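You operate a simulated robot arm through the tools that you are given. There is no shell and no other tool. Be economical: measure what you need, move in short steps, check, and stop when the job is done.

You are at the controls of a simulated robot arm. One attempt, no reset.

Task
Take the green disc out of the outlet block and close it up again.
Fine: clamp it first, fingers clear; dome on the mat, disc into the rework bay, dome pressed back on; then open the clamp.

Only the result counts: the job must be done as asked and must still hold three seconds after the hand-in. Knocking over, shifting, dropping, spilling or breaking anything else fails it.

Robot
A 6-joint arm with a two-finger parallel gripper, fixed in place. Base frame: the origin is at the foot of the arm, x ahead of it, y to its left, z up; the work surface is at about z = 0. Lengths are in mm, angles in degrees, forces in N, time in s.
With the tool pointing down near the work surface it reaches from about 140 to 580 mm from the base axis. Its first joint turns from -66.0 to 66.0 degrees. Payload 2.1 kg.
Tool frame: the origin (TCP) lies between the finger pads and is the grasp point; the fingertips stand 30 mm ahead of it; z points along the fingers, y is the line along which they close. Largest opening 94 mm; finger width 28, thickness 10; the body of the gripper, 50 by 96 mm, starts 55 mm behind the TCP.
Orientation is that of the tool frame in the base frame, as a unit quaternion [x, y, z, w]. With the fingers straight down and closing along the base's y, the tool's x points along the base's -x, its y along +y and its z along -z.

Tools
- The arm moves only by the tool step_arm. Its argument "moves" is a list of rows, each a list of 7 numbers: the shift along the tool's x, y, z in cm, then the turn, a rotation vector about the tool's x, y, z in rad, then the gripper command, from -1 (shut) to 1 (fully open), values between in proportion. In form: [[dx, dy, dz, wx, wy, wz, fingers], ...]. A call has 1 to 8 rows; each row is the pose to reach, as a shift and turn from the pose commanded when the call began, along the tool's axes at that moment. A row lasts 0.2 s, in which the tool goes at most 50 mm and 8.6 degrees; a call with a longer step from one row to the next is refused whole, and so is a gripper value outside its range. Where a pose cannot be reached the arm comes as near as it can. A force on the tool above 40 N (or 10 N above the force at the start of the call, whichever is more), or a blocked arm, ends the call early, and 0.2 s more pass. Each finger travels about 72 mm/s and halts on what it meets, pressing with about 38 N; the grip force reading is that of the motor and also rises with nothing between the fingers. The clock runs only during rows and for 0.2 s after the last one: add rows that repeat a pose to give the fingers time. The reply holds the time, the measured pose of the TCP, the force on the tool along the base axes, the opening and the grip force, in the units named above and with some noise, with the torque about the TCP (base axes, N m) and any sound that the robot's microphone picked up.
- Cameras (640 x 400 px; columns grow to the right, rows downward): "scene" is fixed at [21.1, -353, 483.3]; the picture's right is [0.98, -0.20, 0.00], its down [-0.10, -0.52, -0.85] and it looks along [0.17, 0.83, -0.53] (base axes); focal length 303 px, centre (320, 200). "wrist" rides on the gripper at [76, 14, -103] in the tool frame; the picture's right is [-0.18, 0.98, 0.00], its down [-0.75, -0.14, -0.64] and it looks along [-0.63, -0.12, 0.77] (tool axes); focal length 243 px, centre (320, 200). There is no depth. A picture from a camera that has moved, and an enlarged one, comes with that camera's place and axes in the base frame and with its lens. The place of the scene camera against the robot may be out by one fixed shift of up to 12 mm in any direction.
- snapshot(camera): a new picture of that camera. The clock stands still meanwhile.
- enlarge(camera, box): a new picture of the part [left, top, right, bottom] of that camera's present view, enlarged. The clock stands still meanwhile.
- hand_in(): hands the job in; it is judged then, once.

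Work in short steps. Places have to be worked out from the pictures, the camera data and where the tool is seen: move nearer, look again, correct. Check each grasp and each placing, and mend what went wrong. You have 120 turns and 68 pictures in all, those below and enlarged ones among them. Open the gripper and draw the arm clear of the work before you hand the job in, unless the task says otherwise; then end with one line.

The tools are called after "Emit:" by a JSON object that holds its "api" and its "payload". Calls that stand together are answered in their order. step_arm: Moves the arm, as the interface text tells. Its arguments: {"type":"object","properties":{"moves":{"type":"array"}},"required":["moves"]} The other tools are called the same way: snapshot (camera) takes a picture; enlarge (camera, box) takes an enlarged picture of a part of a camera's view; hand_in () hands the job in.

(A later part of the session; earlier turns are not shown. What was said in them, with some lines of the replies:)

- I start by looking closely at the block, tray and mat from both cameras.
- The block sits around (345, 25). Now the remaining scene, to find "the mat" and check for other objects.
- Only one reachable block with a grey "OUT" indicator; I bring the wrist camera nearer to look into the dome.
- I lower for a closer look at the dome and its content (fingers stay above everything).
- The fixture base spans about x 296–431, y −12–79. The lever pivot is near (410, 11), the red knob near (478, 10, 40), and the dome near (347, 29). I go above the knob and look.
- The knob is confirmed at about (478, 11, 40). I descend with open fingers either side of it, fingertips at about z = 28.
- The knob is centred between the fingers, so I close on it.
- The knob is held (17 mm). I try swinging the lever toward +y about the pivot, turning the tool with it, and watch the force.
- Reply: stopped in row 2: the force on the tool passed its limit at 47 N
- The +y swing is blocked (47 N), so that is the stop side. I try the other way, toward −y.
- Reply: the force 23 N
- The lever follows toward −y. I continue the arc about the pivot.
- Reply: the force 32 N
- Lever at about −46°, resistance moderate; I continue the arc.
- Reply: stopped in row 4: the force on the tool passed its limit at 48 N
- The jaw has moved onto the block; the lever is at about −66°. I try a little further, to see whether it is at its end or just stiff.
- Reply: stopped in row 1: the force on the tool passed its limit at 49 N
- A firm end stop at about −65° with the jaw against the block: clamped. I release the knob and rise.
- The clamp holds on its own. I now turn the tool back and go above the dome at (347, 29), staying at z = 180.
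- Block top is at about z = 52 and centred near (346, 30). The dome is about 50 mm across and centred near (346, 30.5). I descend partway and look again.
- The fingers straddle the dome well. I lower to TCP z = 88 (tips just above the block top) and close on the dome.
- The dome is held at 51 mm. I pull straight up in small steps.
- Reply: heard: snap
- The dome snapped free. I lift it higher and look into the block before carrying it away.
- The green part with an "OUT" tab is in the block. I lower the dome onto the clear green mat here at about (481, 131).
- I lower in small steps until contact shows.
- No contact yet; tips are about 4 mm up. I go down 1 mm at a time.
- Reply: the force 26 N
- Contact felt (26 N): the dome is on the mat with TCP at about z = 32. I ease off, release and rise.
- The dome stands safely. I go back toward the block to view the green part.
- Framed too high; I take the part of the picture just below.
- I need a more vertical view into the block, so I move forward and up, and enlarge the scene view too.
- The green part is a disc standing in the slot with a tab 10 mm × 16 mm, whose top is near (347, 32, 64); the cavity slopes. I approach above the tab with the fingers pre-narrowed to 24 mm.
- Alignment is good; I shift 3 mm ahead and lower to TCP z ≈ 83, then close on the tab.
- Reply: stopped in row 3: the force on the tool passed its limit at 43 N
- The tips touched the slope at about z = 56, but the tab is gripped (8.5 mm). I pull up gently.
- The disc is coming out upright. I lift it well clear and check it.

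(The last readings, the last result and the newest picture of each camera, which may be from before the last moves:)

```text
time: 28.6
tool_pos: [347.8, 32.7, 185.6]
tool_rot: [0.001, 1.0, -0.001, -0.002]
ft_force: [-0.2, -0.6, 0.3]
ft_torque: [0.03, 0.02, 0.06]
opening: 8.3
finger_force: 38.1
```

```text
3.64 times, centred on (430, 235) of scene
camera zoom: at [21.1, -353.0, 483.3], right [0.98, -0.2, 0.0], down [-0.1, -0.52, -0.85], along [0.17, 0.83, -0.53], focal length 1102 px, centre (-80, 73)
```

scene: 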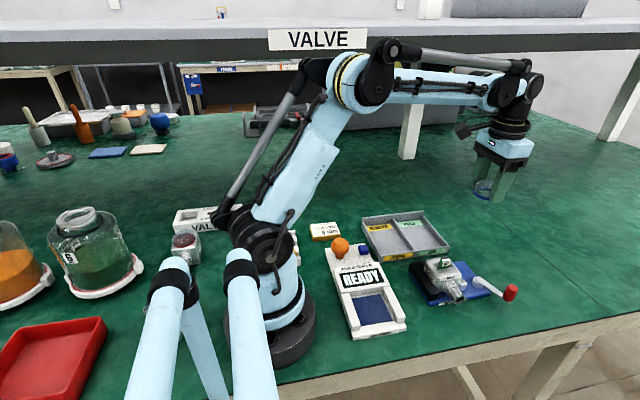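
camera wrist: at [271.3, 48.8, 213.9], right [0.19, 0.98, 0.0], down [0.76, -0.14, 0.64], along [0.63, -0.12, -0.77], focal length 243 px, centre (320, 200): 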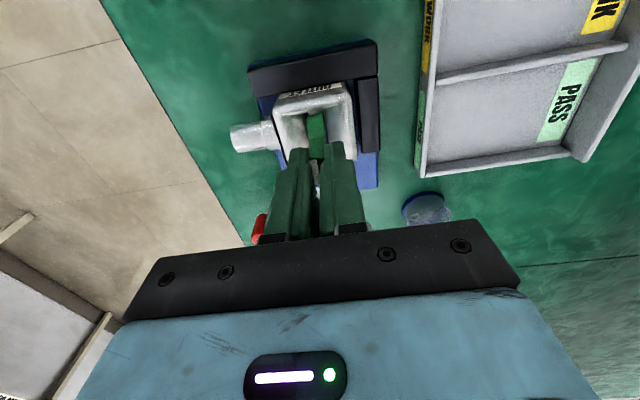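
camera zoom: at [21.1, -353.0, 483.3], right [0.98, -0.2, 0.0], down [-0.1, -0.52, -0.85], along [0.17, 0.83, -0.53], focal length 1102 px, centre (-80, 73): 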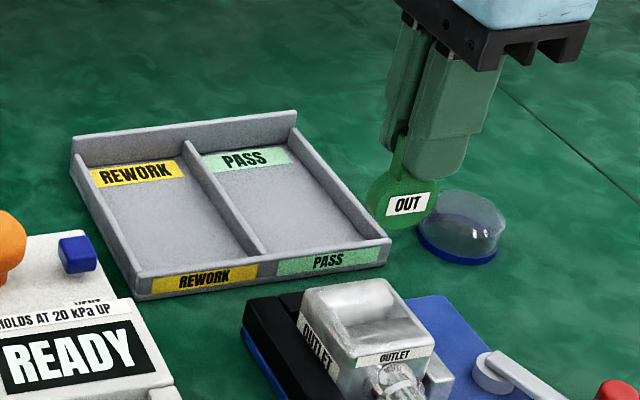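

The disc (about 37 mm) hangs cleanly. The rework bay is centred near (296, 182), and I carry the disc over it.

Emit:
{"api": "step_arm", "payload": {"moves": [[1.3, 3.8, 0, 0, 0, 0, -1], [2.6, 7.6, 0, 0, 0, 0, -1], [3.9, 11.4, 0, 0, 0, 0, -1], [5.2, 14.9, 0, 0, 0, 0, -1], [5.2, 14.9, 4, 0, 0, 0, -1], [5.2, 14.9, 6.5, 0, 0, 0, -1], [5.2, 14.9, 6.5, 0, 0, 0, -1]]}}

Emit:
{"api": "snapshot", "payload": {"camera": "wrist"}}

Emit:
{"api": "enlarge", "payload": {"camera": "scene", "box": [340, 170, 480, 275]}}

```text
time: 30.2
tool_pos: [296.3, 181.4, 119.5]
tool_rot: [0.001, 1.0, 0.001, -0.001]
ft_force: [-0.3, 0.2, -0.3]
ft_torque: [0.01, 0.0, 0.02]
opening: 8.4
finger_force: 37.7
```

```text
25 pictures are left
camera wrist: at [219.6, 197.0, 223.0], right [0.19, 0.98, 0.0], down [0.76, -0.14, 0.64], along [0.63, -0.12, -0.77], focal length 243 px, centre (320, 200)
```

wrist: 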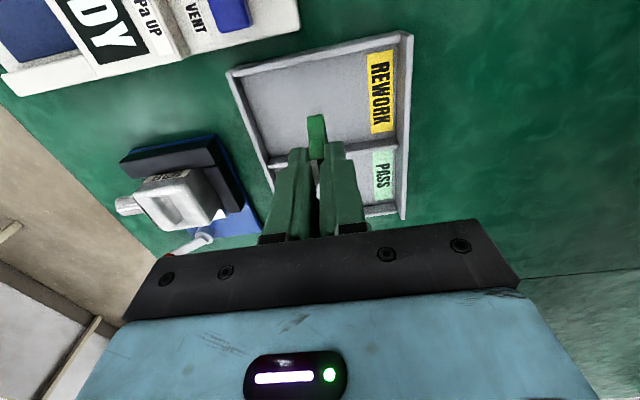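

```text
3.81 times, centred on (410, 222) of scene
camera zoom: at [21.1, -353.0, 483.3], right [0.98, -0.2, 0.0], down [-0.1, -0.52, -0.85], along [0.17, 0.83, -0.53], focal length 1155 px, centre (-23, 114)
```

zoom: 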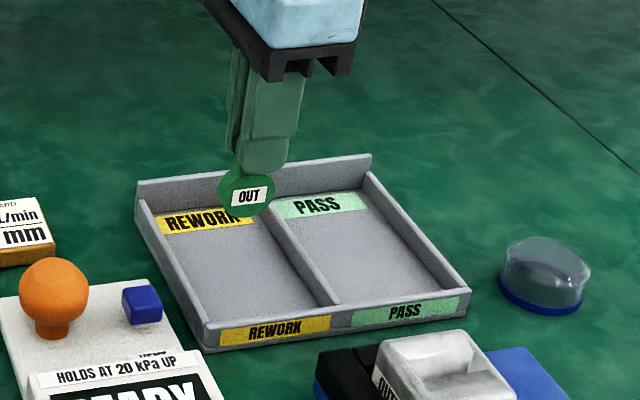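

The disc is centred over the rework bay (x 258–332, y 125–245). I lower it until it touches the floor.

Emit:
{"api": "step_arm", "payload": {"moves": [[0, 0.2, 1.5, 0, 0, 0, -1], [0, 0.2, 2.5, 0, 0, 0, -1], [0, 0.2, 3.1, 0, 0, 0, -1], [0, 0.2, 3.5, 0, 0, 0, -1], [0, 0.2, 3.9, 0, 0, 0, -1], [0, 0.2, 4.2, 0, 0, 0, -1]]}}

Emit:
{"api": "enlarge", "payload": {"camera": "scene", "box": [340, 170, 480, 275]}}

```text
time: 31.6
tool_pos: [296.0, 184.5, 79.8]
tool_rot: [0.002, 1.0, 0.0, -0.001]
ft_force: [-0.9, 0.4, 0.1]
ft_torque: [0.0, -0.03, -0.01]
opening: 8.4
finger_force: 38.0
```

```text
3.81 times, centred on (410, 222) of scene
camera zoom: at [21.1, -353.0, 483.3], right [0.98, -0.2, 0.0], down [-0.1, -0.52, -0.85], along [0.17, 0.83, -0.53], focal length 1155 px, centre (-23, 114)
```

zoom: 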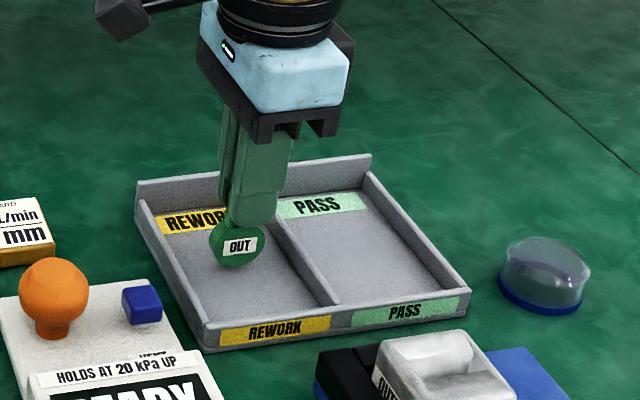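

Emit:
{"api": "step_arm", "payload": {"moves": [[0, 0, 0.3, 0, 0, 0, -1], [0, 0, 0.6, 0, 0, 0, -1], [0, 0, 0.8, 0, 0, 0, -1], [0, 0, 0.8, 0, 0, 0, -1]]}}

```text
time: 32.6
tool_pos: [296.3, 183.4, 71.7]
tool_rot: [0.0, 1.0, -0.002, -0.002]
ft_force: [0.2, -2.4, 39.5]
ft_torque: [-0.19, 0.05, 0.0]
opening: 8.6
finger_force: 37.6
```

It is on the floor (about 40 N), so I back off 2 mm and open gradually.

Emit:
{"api": "step_arm", "payload": {"moves": [[0, 0, -0.25, 0, 0, 0, -1], [0, 0, -0.25, 0, 0, 0, -0.65], [0, 0, -0.25, 0, 0, 0, -0.5], [0, 0, -0.25, 0, 0, 0, -0.3], [0, 0, -0.25, 0, 0, 0, -0.1]]}}

Emit:
{"api": "enlarge", "payload": {"camera": "scene", "box": [340, 170, 480, 275]}}

```text
time: 33.8
tool_pos: [296.3, 183.1, 74.1]
tool_rot: [0.001, 1.0, -0.001, -0.001]
ft_force: [-0.4, 0.2, 1.2]
ft_torque: [-0.01, 0.02, -0.01]
opening: 41.6
finger_force: 0.0
```

```text
3.81 times, centred on (410, 222) of scene
camera zoom: at [21.1, -353.0, 483.3], right [0.98, -0.2, 0.0], down [-0.1, -0.52, -0.85], along [0.17, 0.83, -0.53], focal length 1155 px, centre (-23, 114)
```

zoom: 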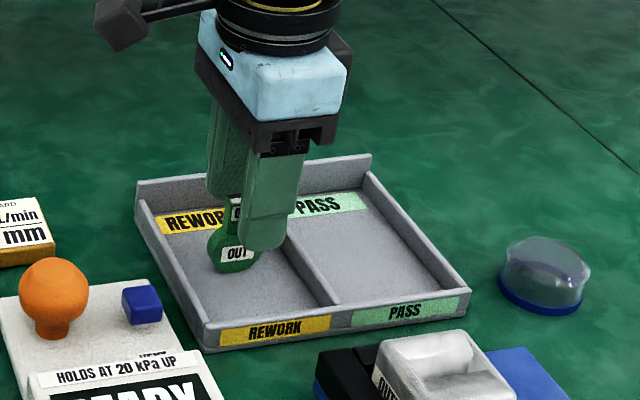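

The disc is free and still upright. I rise straight up and look at how it settles.

Emit:
{"api": "step_arm", "payload": {"moves": [[0, 0, 0, 0, 0, 0, 0.1], [0, 0, -3, 0, 0, 0, 0.1], [0, 0, -7, 0, 0, 0, 0.1], [0, 0, -11, 0, 0, 0, 0.1]]}}

Emit:
{"api": "snapshot", "payload": {"camera": "wrist"}}

Emit:
{"api": "enlarge", "payload": {"camera": "scene", "box": [340, 170, 480, 275]}}

```text
time: 34.8
tool_pos: [295.7, 185.2, 183.6]
tool_rot: [0.001, 1.0, -0.001, -0.001]
ft_force: [-0.1, 0.4, -1.2]
ft_torque: [0.04, 0.0, -0.01]
opening: 51.7
finger_force: 0.0
```

```text
21 pictures are left
camera wrist: at [219.5, 200.1, 286.9], right [0.19, 0.98, 0.0], down [0.76, -0.14, 0.64], along [0.63, -0.12, -0.77], focal length 243 px, centre (320, 200)
```

wrist: 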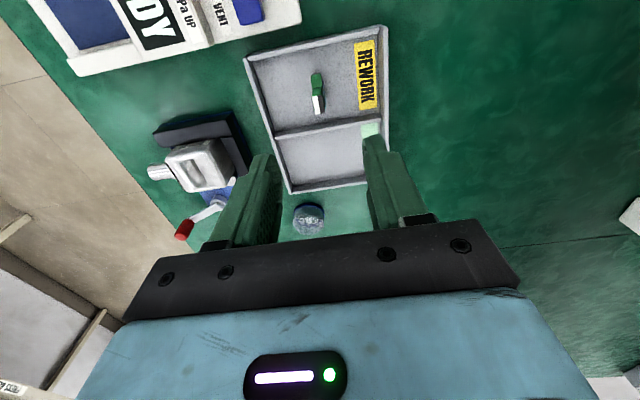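

```text
3.81 times, centred on (410, 222) of scene
camera zoom: at [21.1, -353.0, 483.3], right [0.98, -0.2, 0.0], down [-0.1, -0.52, -0.85], along [0.17, 0.83, -0.53], focal length 1155 px, centre (-23, 114)
```

zoom: 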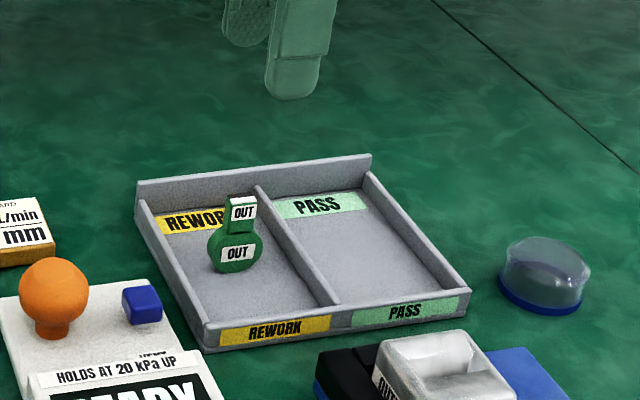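

The disc stands stably upright in the rework bay. Now I go to fetch the dome at (480, 131.5).

Emit:
{"api": "step_arm", "payload": {"moves": [[-4.6, -1.3, 0, 0, 0, 0, 0.5], [-9.2, -2.7, 0, 0, 0, 0, 1], [-13.8, -4, 0, 0, 0, 0, 1], [-18.4, -5.35, 0, 0, 0, 0, 1], [-18.4, -5.35, 4.5, 0, 0, 0, 1], [-18.4, -5.35, 9, 0, 0, 0, 1], [-18.4, -5.35, 9, 0, 0, 0, 1]]}}

Emit:
{"api": "snapshot", "payload": {"camera": "wrist"}}

```text
time: 36.4
tool_pos: [480.2, 130.0, 92.5]
tool_rot: [0.001, 1.0, 0.0, -0.002]
ft_force: [-0.1, 0.5, -0.4]
ft_torque: [-0.01, 0.02, 0.01]
opening: 93.9
finger_force: 0.1
```

```text
19 pictures are left
camera wrist: at [402.8, 145.6, 195.3], right [0.19, 0.98, 0.0], down [0.76, -0.14, 0.64], along [0.63, -0.12, -0.77], focal length 243 px, centre (320, 200)
```

wrist: 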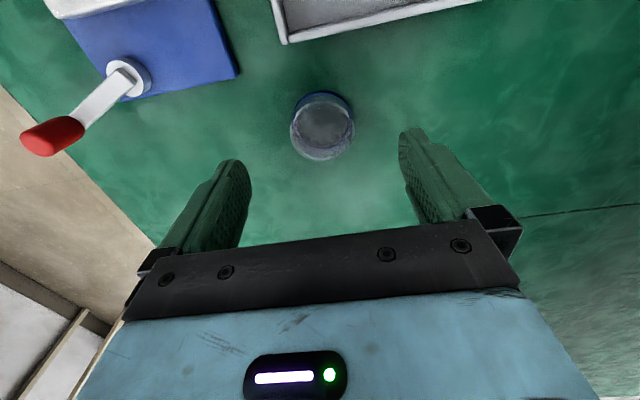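

The dome is where I left it. I lower to z ≈ 34 and grip.

Emit:
{"api": "step_arm", "payload": {"moves": [[0, 0.15, 4, 0, 0, 0, 1], [0, 0.15, 5.75, 0, 0, 0, 0.6], [0, 0.15, 5.85, 0, 0, 0, 0.2], [0, 0.15, 5.85, 0, 0, 0, 0], [0, 0.15, 5.85, 0, 0, 0, -0.3], [0, 0.15, 5.85, 0, 0, 0, -0.3]]}}

Emit:
{"api": "snapshot", "payload": {"camera": "wrist"}}

```text
time: 37.8
tool_pos: [480.0, 131.2, 35.7]
tool_rot: [0.001, 1.0, -0.001, -0.002]
ft_force: [0.0, -0.2, -0.3]
ft_torque: [-0.01, 0.0, 0.06]
opening: 50.8
finger_force: 37.6
```

```text
18 pictures are left
camera wrist: at [402.9, 145.7, 138.1], right [0.19, 0.98, 0.0], down [0.76, -0.14, 0.64], along [0.63, -0.12, -0.77], focal length 243 px, centre (320, 200)
```

wrist: 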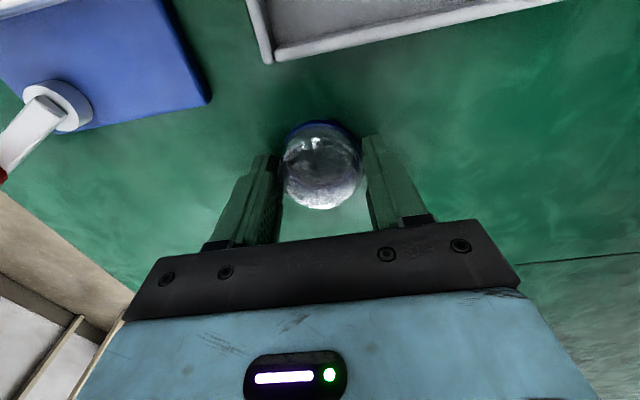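

The dome is gripped. I lift it and carry it back above the block.

Emit:
{"api": "step_arm", "payload": {"moves": [[0, 0, -4.5, 0, 0, 0, -0.3], [0, 0, -9, 0, 0, 0, -0.3], [0, 0, -12, 0, 0, 0, -0.3], [3.4, -2.5, -12, 0, 0, 0, -0.3], [6.7, -5, -12, 0, 0, 0, -0.3], [10, -7.5, -12, 0, 0, 0, -0.3], [13.44, -9.93, -12, 0, 0, 0, -0.3], [13.44, -9.93, -9, 0, 0, 0, -0.3]]}}

Emit:
{"api": "step_arm", "payload": {"moves": [[0, 0, 1.3, 0, 0, 0, -0.3], [0, 0, 1.3, 0, 0, 0, -0.3]]}}

Emit:
{"api": "snapshot", "payload": {"camera": "wrist"}}

Emit:
{"api": "enlarge", "payload": {"camera": "scene", "box": [390, 200, 518, 300]}}

```text
time: 39.6
tool_pos: [345.7, 31.7, 124.3]
tool_rot: [0.001, 1.0, -0.001, -0.001]
ft_force: [0.2, 1.0, -0.3]
ft_torque: [-0.04, -0.01, -0.03]
opening: 51.1
finger_force: 37.7
```

```text
time: 40.2
tool_pos: [345.2, 31.4, 112.5]
tool_rot: [0.0, 1.0, 0.0, -0.002]
ft_force: [0.4, 0.4, -0.7]
ft_torque: [-0.04, 0.01, 0.02]
opening: 51.2
finger_force: 38.3
```

```text
17 pictures are left
camera wrist: at [269.1, 47.8, 215.7], right [0.19, 0.98, 0.0], down [0.76, -0.14, 0.64], along [0.63, -0.12, -0.77], focal length 243 px, centre (320, 200)
```

wrist: 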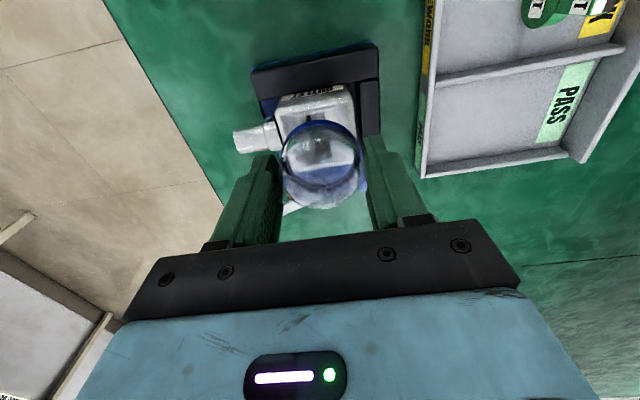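

```text
4.00 times, centred on (454, 250) of scene
camera zoom: at [21.1, -353.0, 483.3], right [0.98, -0.2, 0.0], down [-0.1, -0.52, -0.85], along [0.17, 0.83, -0.53], focal length 1212 px, centre (-216, 0)
```

zoom: 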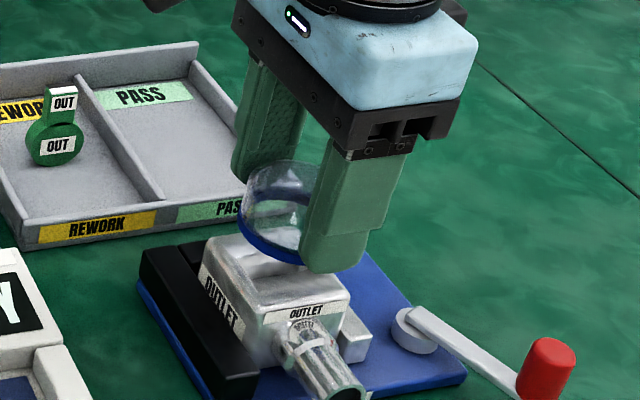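

Aligned. I lower gradually to the seat, expecting contact near TCP z ≈ 91.

Emit:
{"api": "step_arm", "payload": {"moves": [[0, 0, 1.2, 0, 0, 0, -0.3], [0, 0, 1.7, 0, 0, 0, -0.3], [0, 0, 2.0, 0, 0, 0, -0.3], [0, 0, 2.2, 0, 0, 0, -0.3], [0, 0, 2.4, 0, 0, 0, -0.3]]}}

```text
time: 41.2
tool_pos: [344.3, 32.0, 90.8]
tool_rot: [0.002, 1.0, -0.001, -0.005]
ft_force: [-1.2, -0.2, 8.9]
ft_torque: [0.3, -0.25, 0.02]
opening: 50.8
finger_force: 38.1
heard: snap
stopped in row 5: the force on the tool passed its limit at 48 N (the readings are from after the stop); the commanded pose is now the measured one
```

A snap was heard at z ≈ 91, the expected seat. I check the picture before releasing.

Emit:
{"api": "enlarge", "payload": {"camera": "scene", "box": [400, 230, 496, 300]}}

Emit:
{"api": "snapshot", "payload": {"camera": "wrist"}}

```text
5.71 times, centred on (448, 265) of scene
camera zoom: at [21.1, -353.0, 483.3], right [0.98, -0.2, 0.0], down [-0.1, -0.52, -0.85], along [0.17, 0.83, -0.53], focal length 1732 px, centre (-411, -171)
```

zoom: 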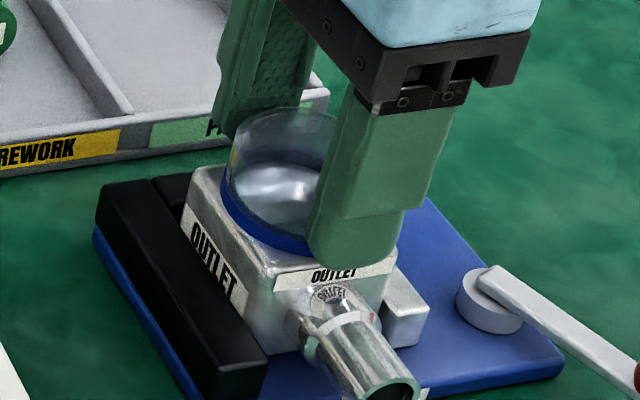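

```text
14 pictures are left
camera wrist: at [268.3, 47.2, 194.3], right [0.19, 0.98, 0.0], down [0.76, -0.14, 0.64], along [0.62, -0.12, -0.77], focal length 243 px, centre (320, 200)
```

wrist: 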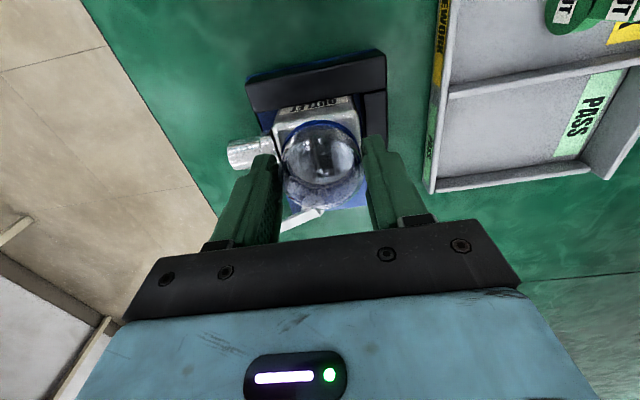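

The dome looks seated flush. I release it and rise to inspect.

Emit:
{"api": "step_arm", "payload": {"moves": [[0, 0, 0, 0, 0, 0, 0.3], [0, 0, 0, 0, 0, 0, 1], [0, 0, 0, 0, 0, 0, 1], [0, 0, -4.5, 0, 0, 0, 1], [0, 0, -9, 0, 0, 0, 1]]}}

Emit:
{"api": "enlarge", "payload": {"camera": "scene", "box": [400, 230, 528, 310]}}

```text
time: 42.5
tool_pos: [346.7, 29.7, 181.1]
tool_rot: [0.001, 1.0, -0.002, -0.004]
ft_force: [0.0, 0.3, 0.1]
ft_torque: [-0.01, -0.01, 0.0]
opening: 94.1
finger_force: 0.1
```

```text
5.00 times, centred on (464, 270) of scene
camera zoom: at [21.1, -353.0, 483.3], right [0.98, -0.2, 0.0], down [-0.1, -0.52, -0.85], along [0.17, 0.83, -0.53], focal length 1516 px, centre (-400, -150)
```

zoom: 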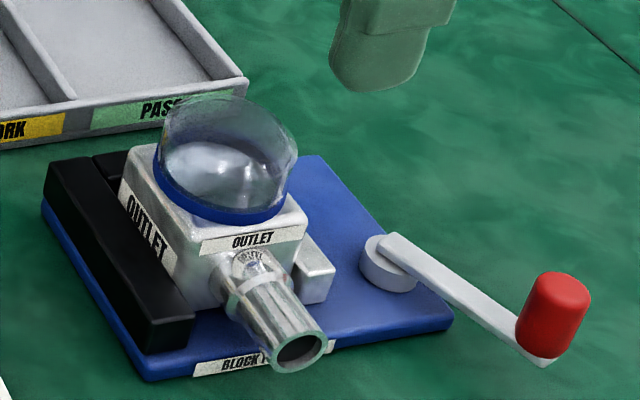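

I compare the ring's seating more closely against the block top.

Emit:
{"api": "enlarge", "payload": {"camera": "scene", "box": [420, 245, 468, 285]}}

Emit:
{"api": "enlarge", "payload": {"camera": "wrist", "box": [240, 20, 400, 160]}}

```text
10.00 times, centred on (444, 265) of scene
camera zoom: at [21.1, -353.0, 483.3], right [0.98, -0.2, 0.0], down [-0.1, -0.52, -0.85], along [0.17, 0.83, -0.53], focal length 3031 px, centre (-920, -450)
```

zoom: 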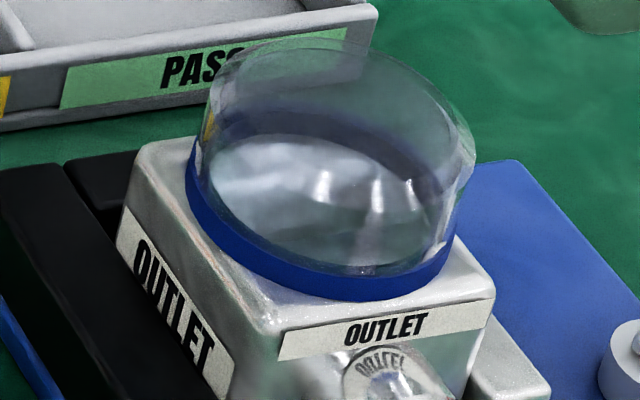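

```text
2.86 times, centred on (320, 90) of wrist
camera zoom: at [270.0, 46.2, 284.6], right [0.19, 0.98, 0.0], down [0.76, -0.14, 0.64], along [0.62, -0.12, -0.77], focal length 693 px, centre (320, 514)
```

zoom: 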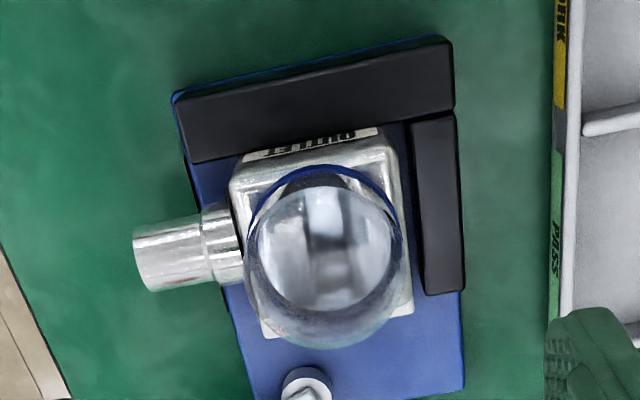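

The dome appears flush, as at the start. To be sure it is fully home, I press lightly on its crown with closed fingers while the clamp still holds.

Emit:
{"api": "step_arm", "payload": {"moves": [[0.1, 0.15, 1, 0, 0, 0, -1], [0.1, 0.15, 2, 0, 0, 0, -1], [0.1, 0.15, 3, 0, 0, 0, -1], [0.1, 0.15, 4, 0, 0, 0, -1], [0.1, 0.15, 4.5, 0, 0, 0, -1]]}}

Emit:
{"api": "step_arm", "payload": {"moves": [[0, 0, 0.4, 0, 0, 0, -1], [0, 0, 0.8, 0, 0, 0, -1], [0, 0, 1.2, 0, 0, 0, -1], [0, 0, 1.6, 0, 0, 0, -1], [0, 0, 2.0, 0, 0, 0, -1]]}}

```text
time: 43.6
tool_pos: [343.4, 33.9, 137.0]
tool_rot: [0.001, 1.0, 0.0, -0.004]
ft_force: [-0.1, 0.8, -0.7]
ft_torque: [0.01, -0.02, 0.02]
opening: 0.0
finger_force: 33.0
```

```text
time: 44.9
tool_pos: [343.0, 34.3, 116.8]
tool_rot: [0.0, 1.0, -0.001, -0.004]
ft_force: [-0.5, -0.3, 0.4]
ft_torque: [0.05, -0.01, -0.01]
opening: 0.1
finger_force: 33.1
```

No contact yet at tip z = 87; I centre and continue slowly.

Emit:
{"api": "step_arm", "payload": {"moves": [[-0.25, -0.25, 0, 0, 0, 0, -1], [-0.25, -0.25, 0.2, 0, 0, 0, -1], [-0.25, -0.25, 0.4, 0, 0, 0, -1], [-0.25, -0.25, 0.6, 0, 0, 0, -1], [-0.25, -0.25, 0.8, 0, 0, 0, -1]]}}

```text
time: 45.8
tool_pos: [345.6, 30.9, 113.5]
tool_rot: [0.001, 1.0, -0.003, -0.006]
ft_force: [-3.1, 0.6, 14.9]
ft_torque: [0.02, -0.01, 0.04]
opening: 0.2
finger_force: 32.9
stopped in row 4: the force on the tool passed its limit at 49 N (the readings are from after the stop); the commanded pose is now the measured one
```

49 N of pressing gave no movement or snap, so the dome is home. I rise and go back to the lever knob at about (439, −48), turning the tool as before.

Emit:
{"api": "step_arm", "payload": {"moves": [[0, 0, -3, 0, 0, 0, -0.8], [0, 0, -6.5, 0, 0, 0, 0]]}}

Emit:
{"api": "step_arm", "payload": {"moves": [[-1.16, -0.98, 0, 0, 0, 0.148, 0], [-2.32, -1.96, 0, 0, 0, 0.296, 0], [-3.5, -2.94, 0, 0, 0, 0.444, 0], [-4.65, -3.92, 0, 0, 0, 0.592, 0], [-5.8, -4.9, 0, 0, 0, 0.74, 0], [-6.97, -5.88, 0, 0, 0, 0.888, 0], [-8.1, -6.86, 0, 0, 0, 1.036, 0], [-9.3, -7.84, 0, 0, 0, 1.184, 0]]}}

Emit:
{"api": "snapshot", "payload": {"camera": "wrist"}}

```text
time: 46.4
tool_pos: [345.4, 31.7, 178.6]
tool_rot: [0.0, 1.0, -0.002, -0.006]
ft_force: [-0.4, 0.4, 0.5]
ft_torque: [-0.04, -0.01, -0.01]
opening: 47.2
finger_force: 0.0
```

```text
time: 48.2
tool_pos: [438.2, -47.3, 175.2]
tool_rot: [0.56, 0.829, -0.004, -0.004]
ft_force: [-0.1, -1.0, 0.1]
ft_torque: [-0.01, 0.03, 0.0]
opening: 47.0
finger_force: 0.1
```

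```text
10 pictures are left
camera wrist: at [423.8, 29.5, 278.9], right [0.98, 0.2, -0.01], down [0.16, -0.75, 0.64], along [0.12, -0.63, -0.77], focal length 243 px, centre (320, 200)
```

wrist: 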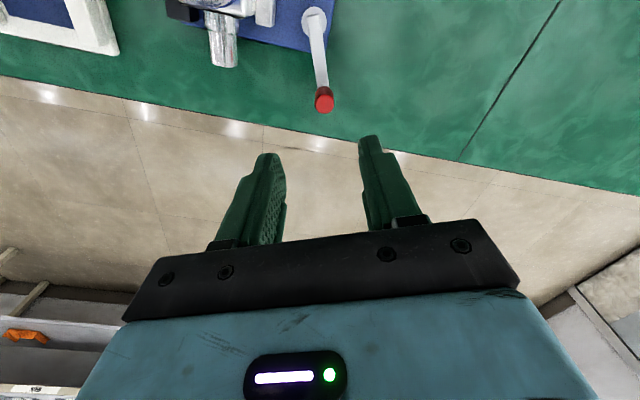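

The knob is at about (440, −46), just between the fingers; I descend to z ≈ 59 and grip it.

Emit:
{"api": "step_arm", "payload": {"moves": [[0.08, 0.19, 4.5, 0, 0, 0, 0], [0.08, 0.19, 9, 0, 0, 0, 0], [0.08, 0.19, 11.6, 0, 0, 0, 0], [0.08, 0.19, 11.6, 0, 0, 0, -0.3], [0.08, 0.19, 11.6, 0, 0, 0, -1], [0.08, 0.19, 11.6, 0, 0, 0, -1]]}}

Emit:
{"api": "snapshot", "payload": {"camera": "wrist"}}

```text
time: 49.6
tool_pos: [440.5, -45.7, 60.2]
tool_rot: [0.559, 0.829, -0.002, -0.001]
ft_force: [20.2, 3.3, -17.8]
ft_torque: [0.09, -0.61, -0.35]
opening: 16.6
finger_force: 45.3
```

```text
9 pictures are left
camera wrist: at [424.8, 31.2, 162.3], right [0.98, 0.2, -0.01], down [0.15, -0.75, 0.64], along [0.12, -0.63, -0.77], focal length 243 px, centre (320, 200)
```

wrist: 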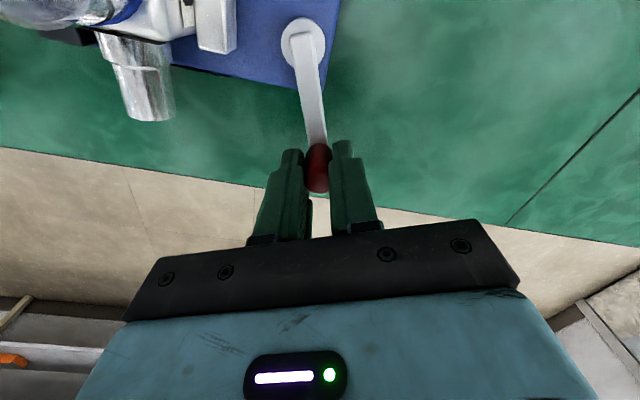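

The knob is gripped. I swing the lever back along the arc toward +x to open the clamp.

Emit:
{"api": "step_arm", "payload": {"moves": [[0.014, 0.818, 0, 0, 0, -0.13, -1], [0.218, 1.61, 0, 0, 0, -0.26, -1], [0.523, 2.369, 0, 0, 0, -0.39, -1], [0.924, 3.082, 0, 0, 0, -0.52, -1]]}}

```text
time: 50.6
tool_pos: [465.8, -27.5, 61.4]
tool_rot: [0.328, 0.945, -0.004, -0.001]
ft_force: [24.2, -22.9, -16.1]
ft_torque: [0.19, -0.52, -0.03]
opening: 17.0
finger_force: 44.9
```

Lever at about −36°; I continue with a slightly larger radius to 0°.

Emit:
{"api": "step_arm", "payload": {"moves": [[-0.136, 0.87, 0, 0, 0, -0.13, -1], [0.075, 1.686, 0, 0, 0, -0.26, -1], [0.391, 2.47, 0, 0, 0, -0.39, -1], [0.804, 3.206, 0, 0, 0, -0.52, -1], [1.145, 3.68, 0, 0, 0, -0.61, -1]]}}

Emit:
{"api": "enlarge", "payload": {"camera": "scene", "box": [400, 220, 528, 310]}}

```text
time: 51.8
tool_pos: [478.1, 10.0, 61.5]
tool_rot: [0.027, 1.0, -0.001, -0.004]
ft_force: [19.9, -9.7, 15.5]
ft_torque: [0.06, 0.14, 0.14]
opening: 17.0
finger_force: 45.3
```

```text
4.44 times, centred on (464, 265) of scene
camera zoom: at [21.0, -353.0, 483.4], right [0.98, -0.2, 0.0], down [-0.1, -0.52, -0.85], along [0.17, 0.83, -0.53], focal length 1347 px, centre (-320, -89)
```

zoom: 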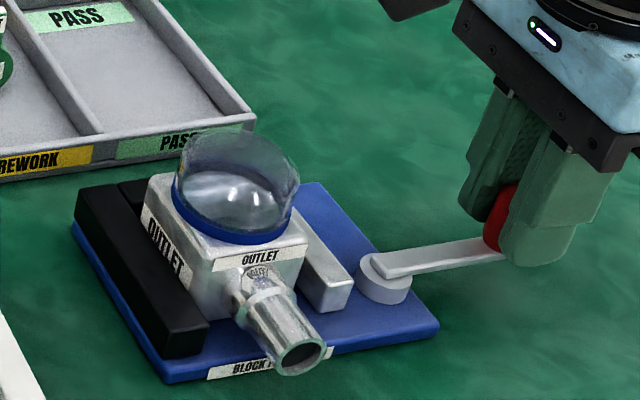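

The lever is back at its starting place and the jaw is retracted. I release gently and rise.

Emit:
{"api": "step_arm", "payload": {"moves": [[-0.1, 0, 0, 0, 0, 0, -0.5], [-0.1, 0, 0, 0, 0, 0, -0.1], [-0.1, 0, 0, 0, 0, 0, 0], [-0.1, 0, -4, 0, 0, 0, 0], [-0.1, 0, -8.5, 0, 0, 0, 0.5], [-0.1, 0, -13, 0, 0, 0, 1]]}}

Emit:
{"api": "snapshot", "payload": {"camera": "scene"}}

Emit:
{"api": "enlarge", "payload": {"camera": "scene", "box": [350, 190, 520, 310]}}

```text
time: 53.2
tool_pos: [478.7, 9.4, 191.0]
tool_rot: [0.029, 1.0, -0.001, -0.005]
ft_force: [0.7, 0.0, 0.1]
ft_torque: [0.03, 0.0, -0.02]
opening: 94.1
finger_force: 0.0
```

```text
7 pictures are left
```

scene: 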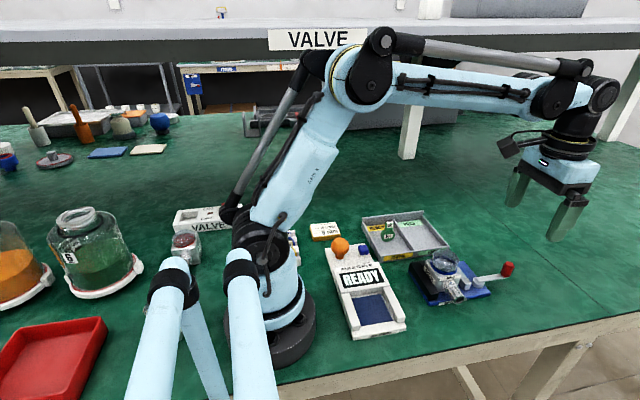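

```text
3.33 times, centred on (435, 250) of scene
camera zoom: at [21.1, -353.0, 483.3], right [0.98, -0.2, 0.0], down [-0.1, -0.52, -0.85], along [0.17, 0.83, -0.53], focal length 1010 px, centre (-63, 33)
```

zoom: 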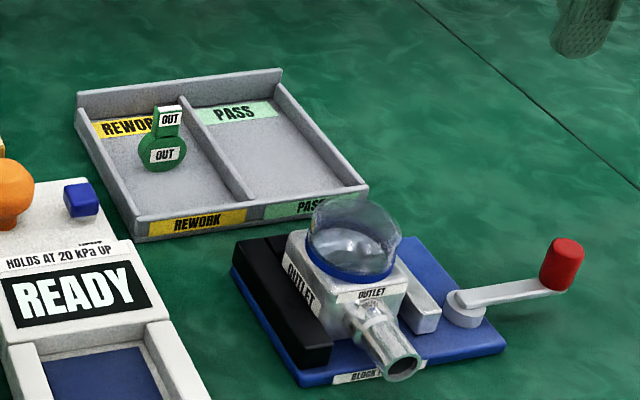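

Everything is as asked: disc in the rework bay, dome snapped on, clamp lever back at its open position, arm clear with the gripper open. I hand in.

Emit:
{"api": "hand_in", "payload": {}}

```text
The job is handed in.
```

The job is handed in: I took the green disc out and left it standing in the rework bay, pressed the dome back on until it snapped, and opened the clamp again; the hand-in reply gave no verdict.
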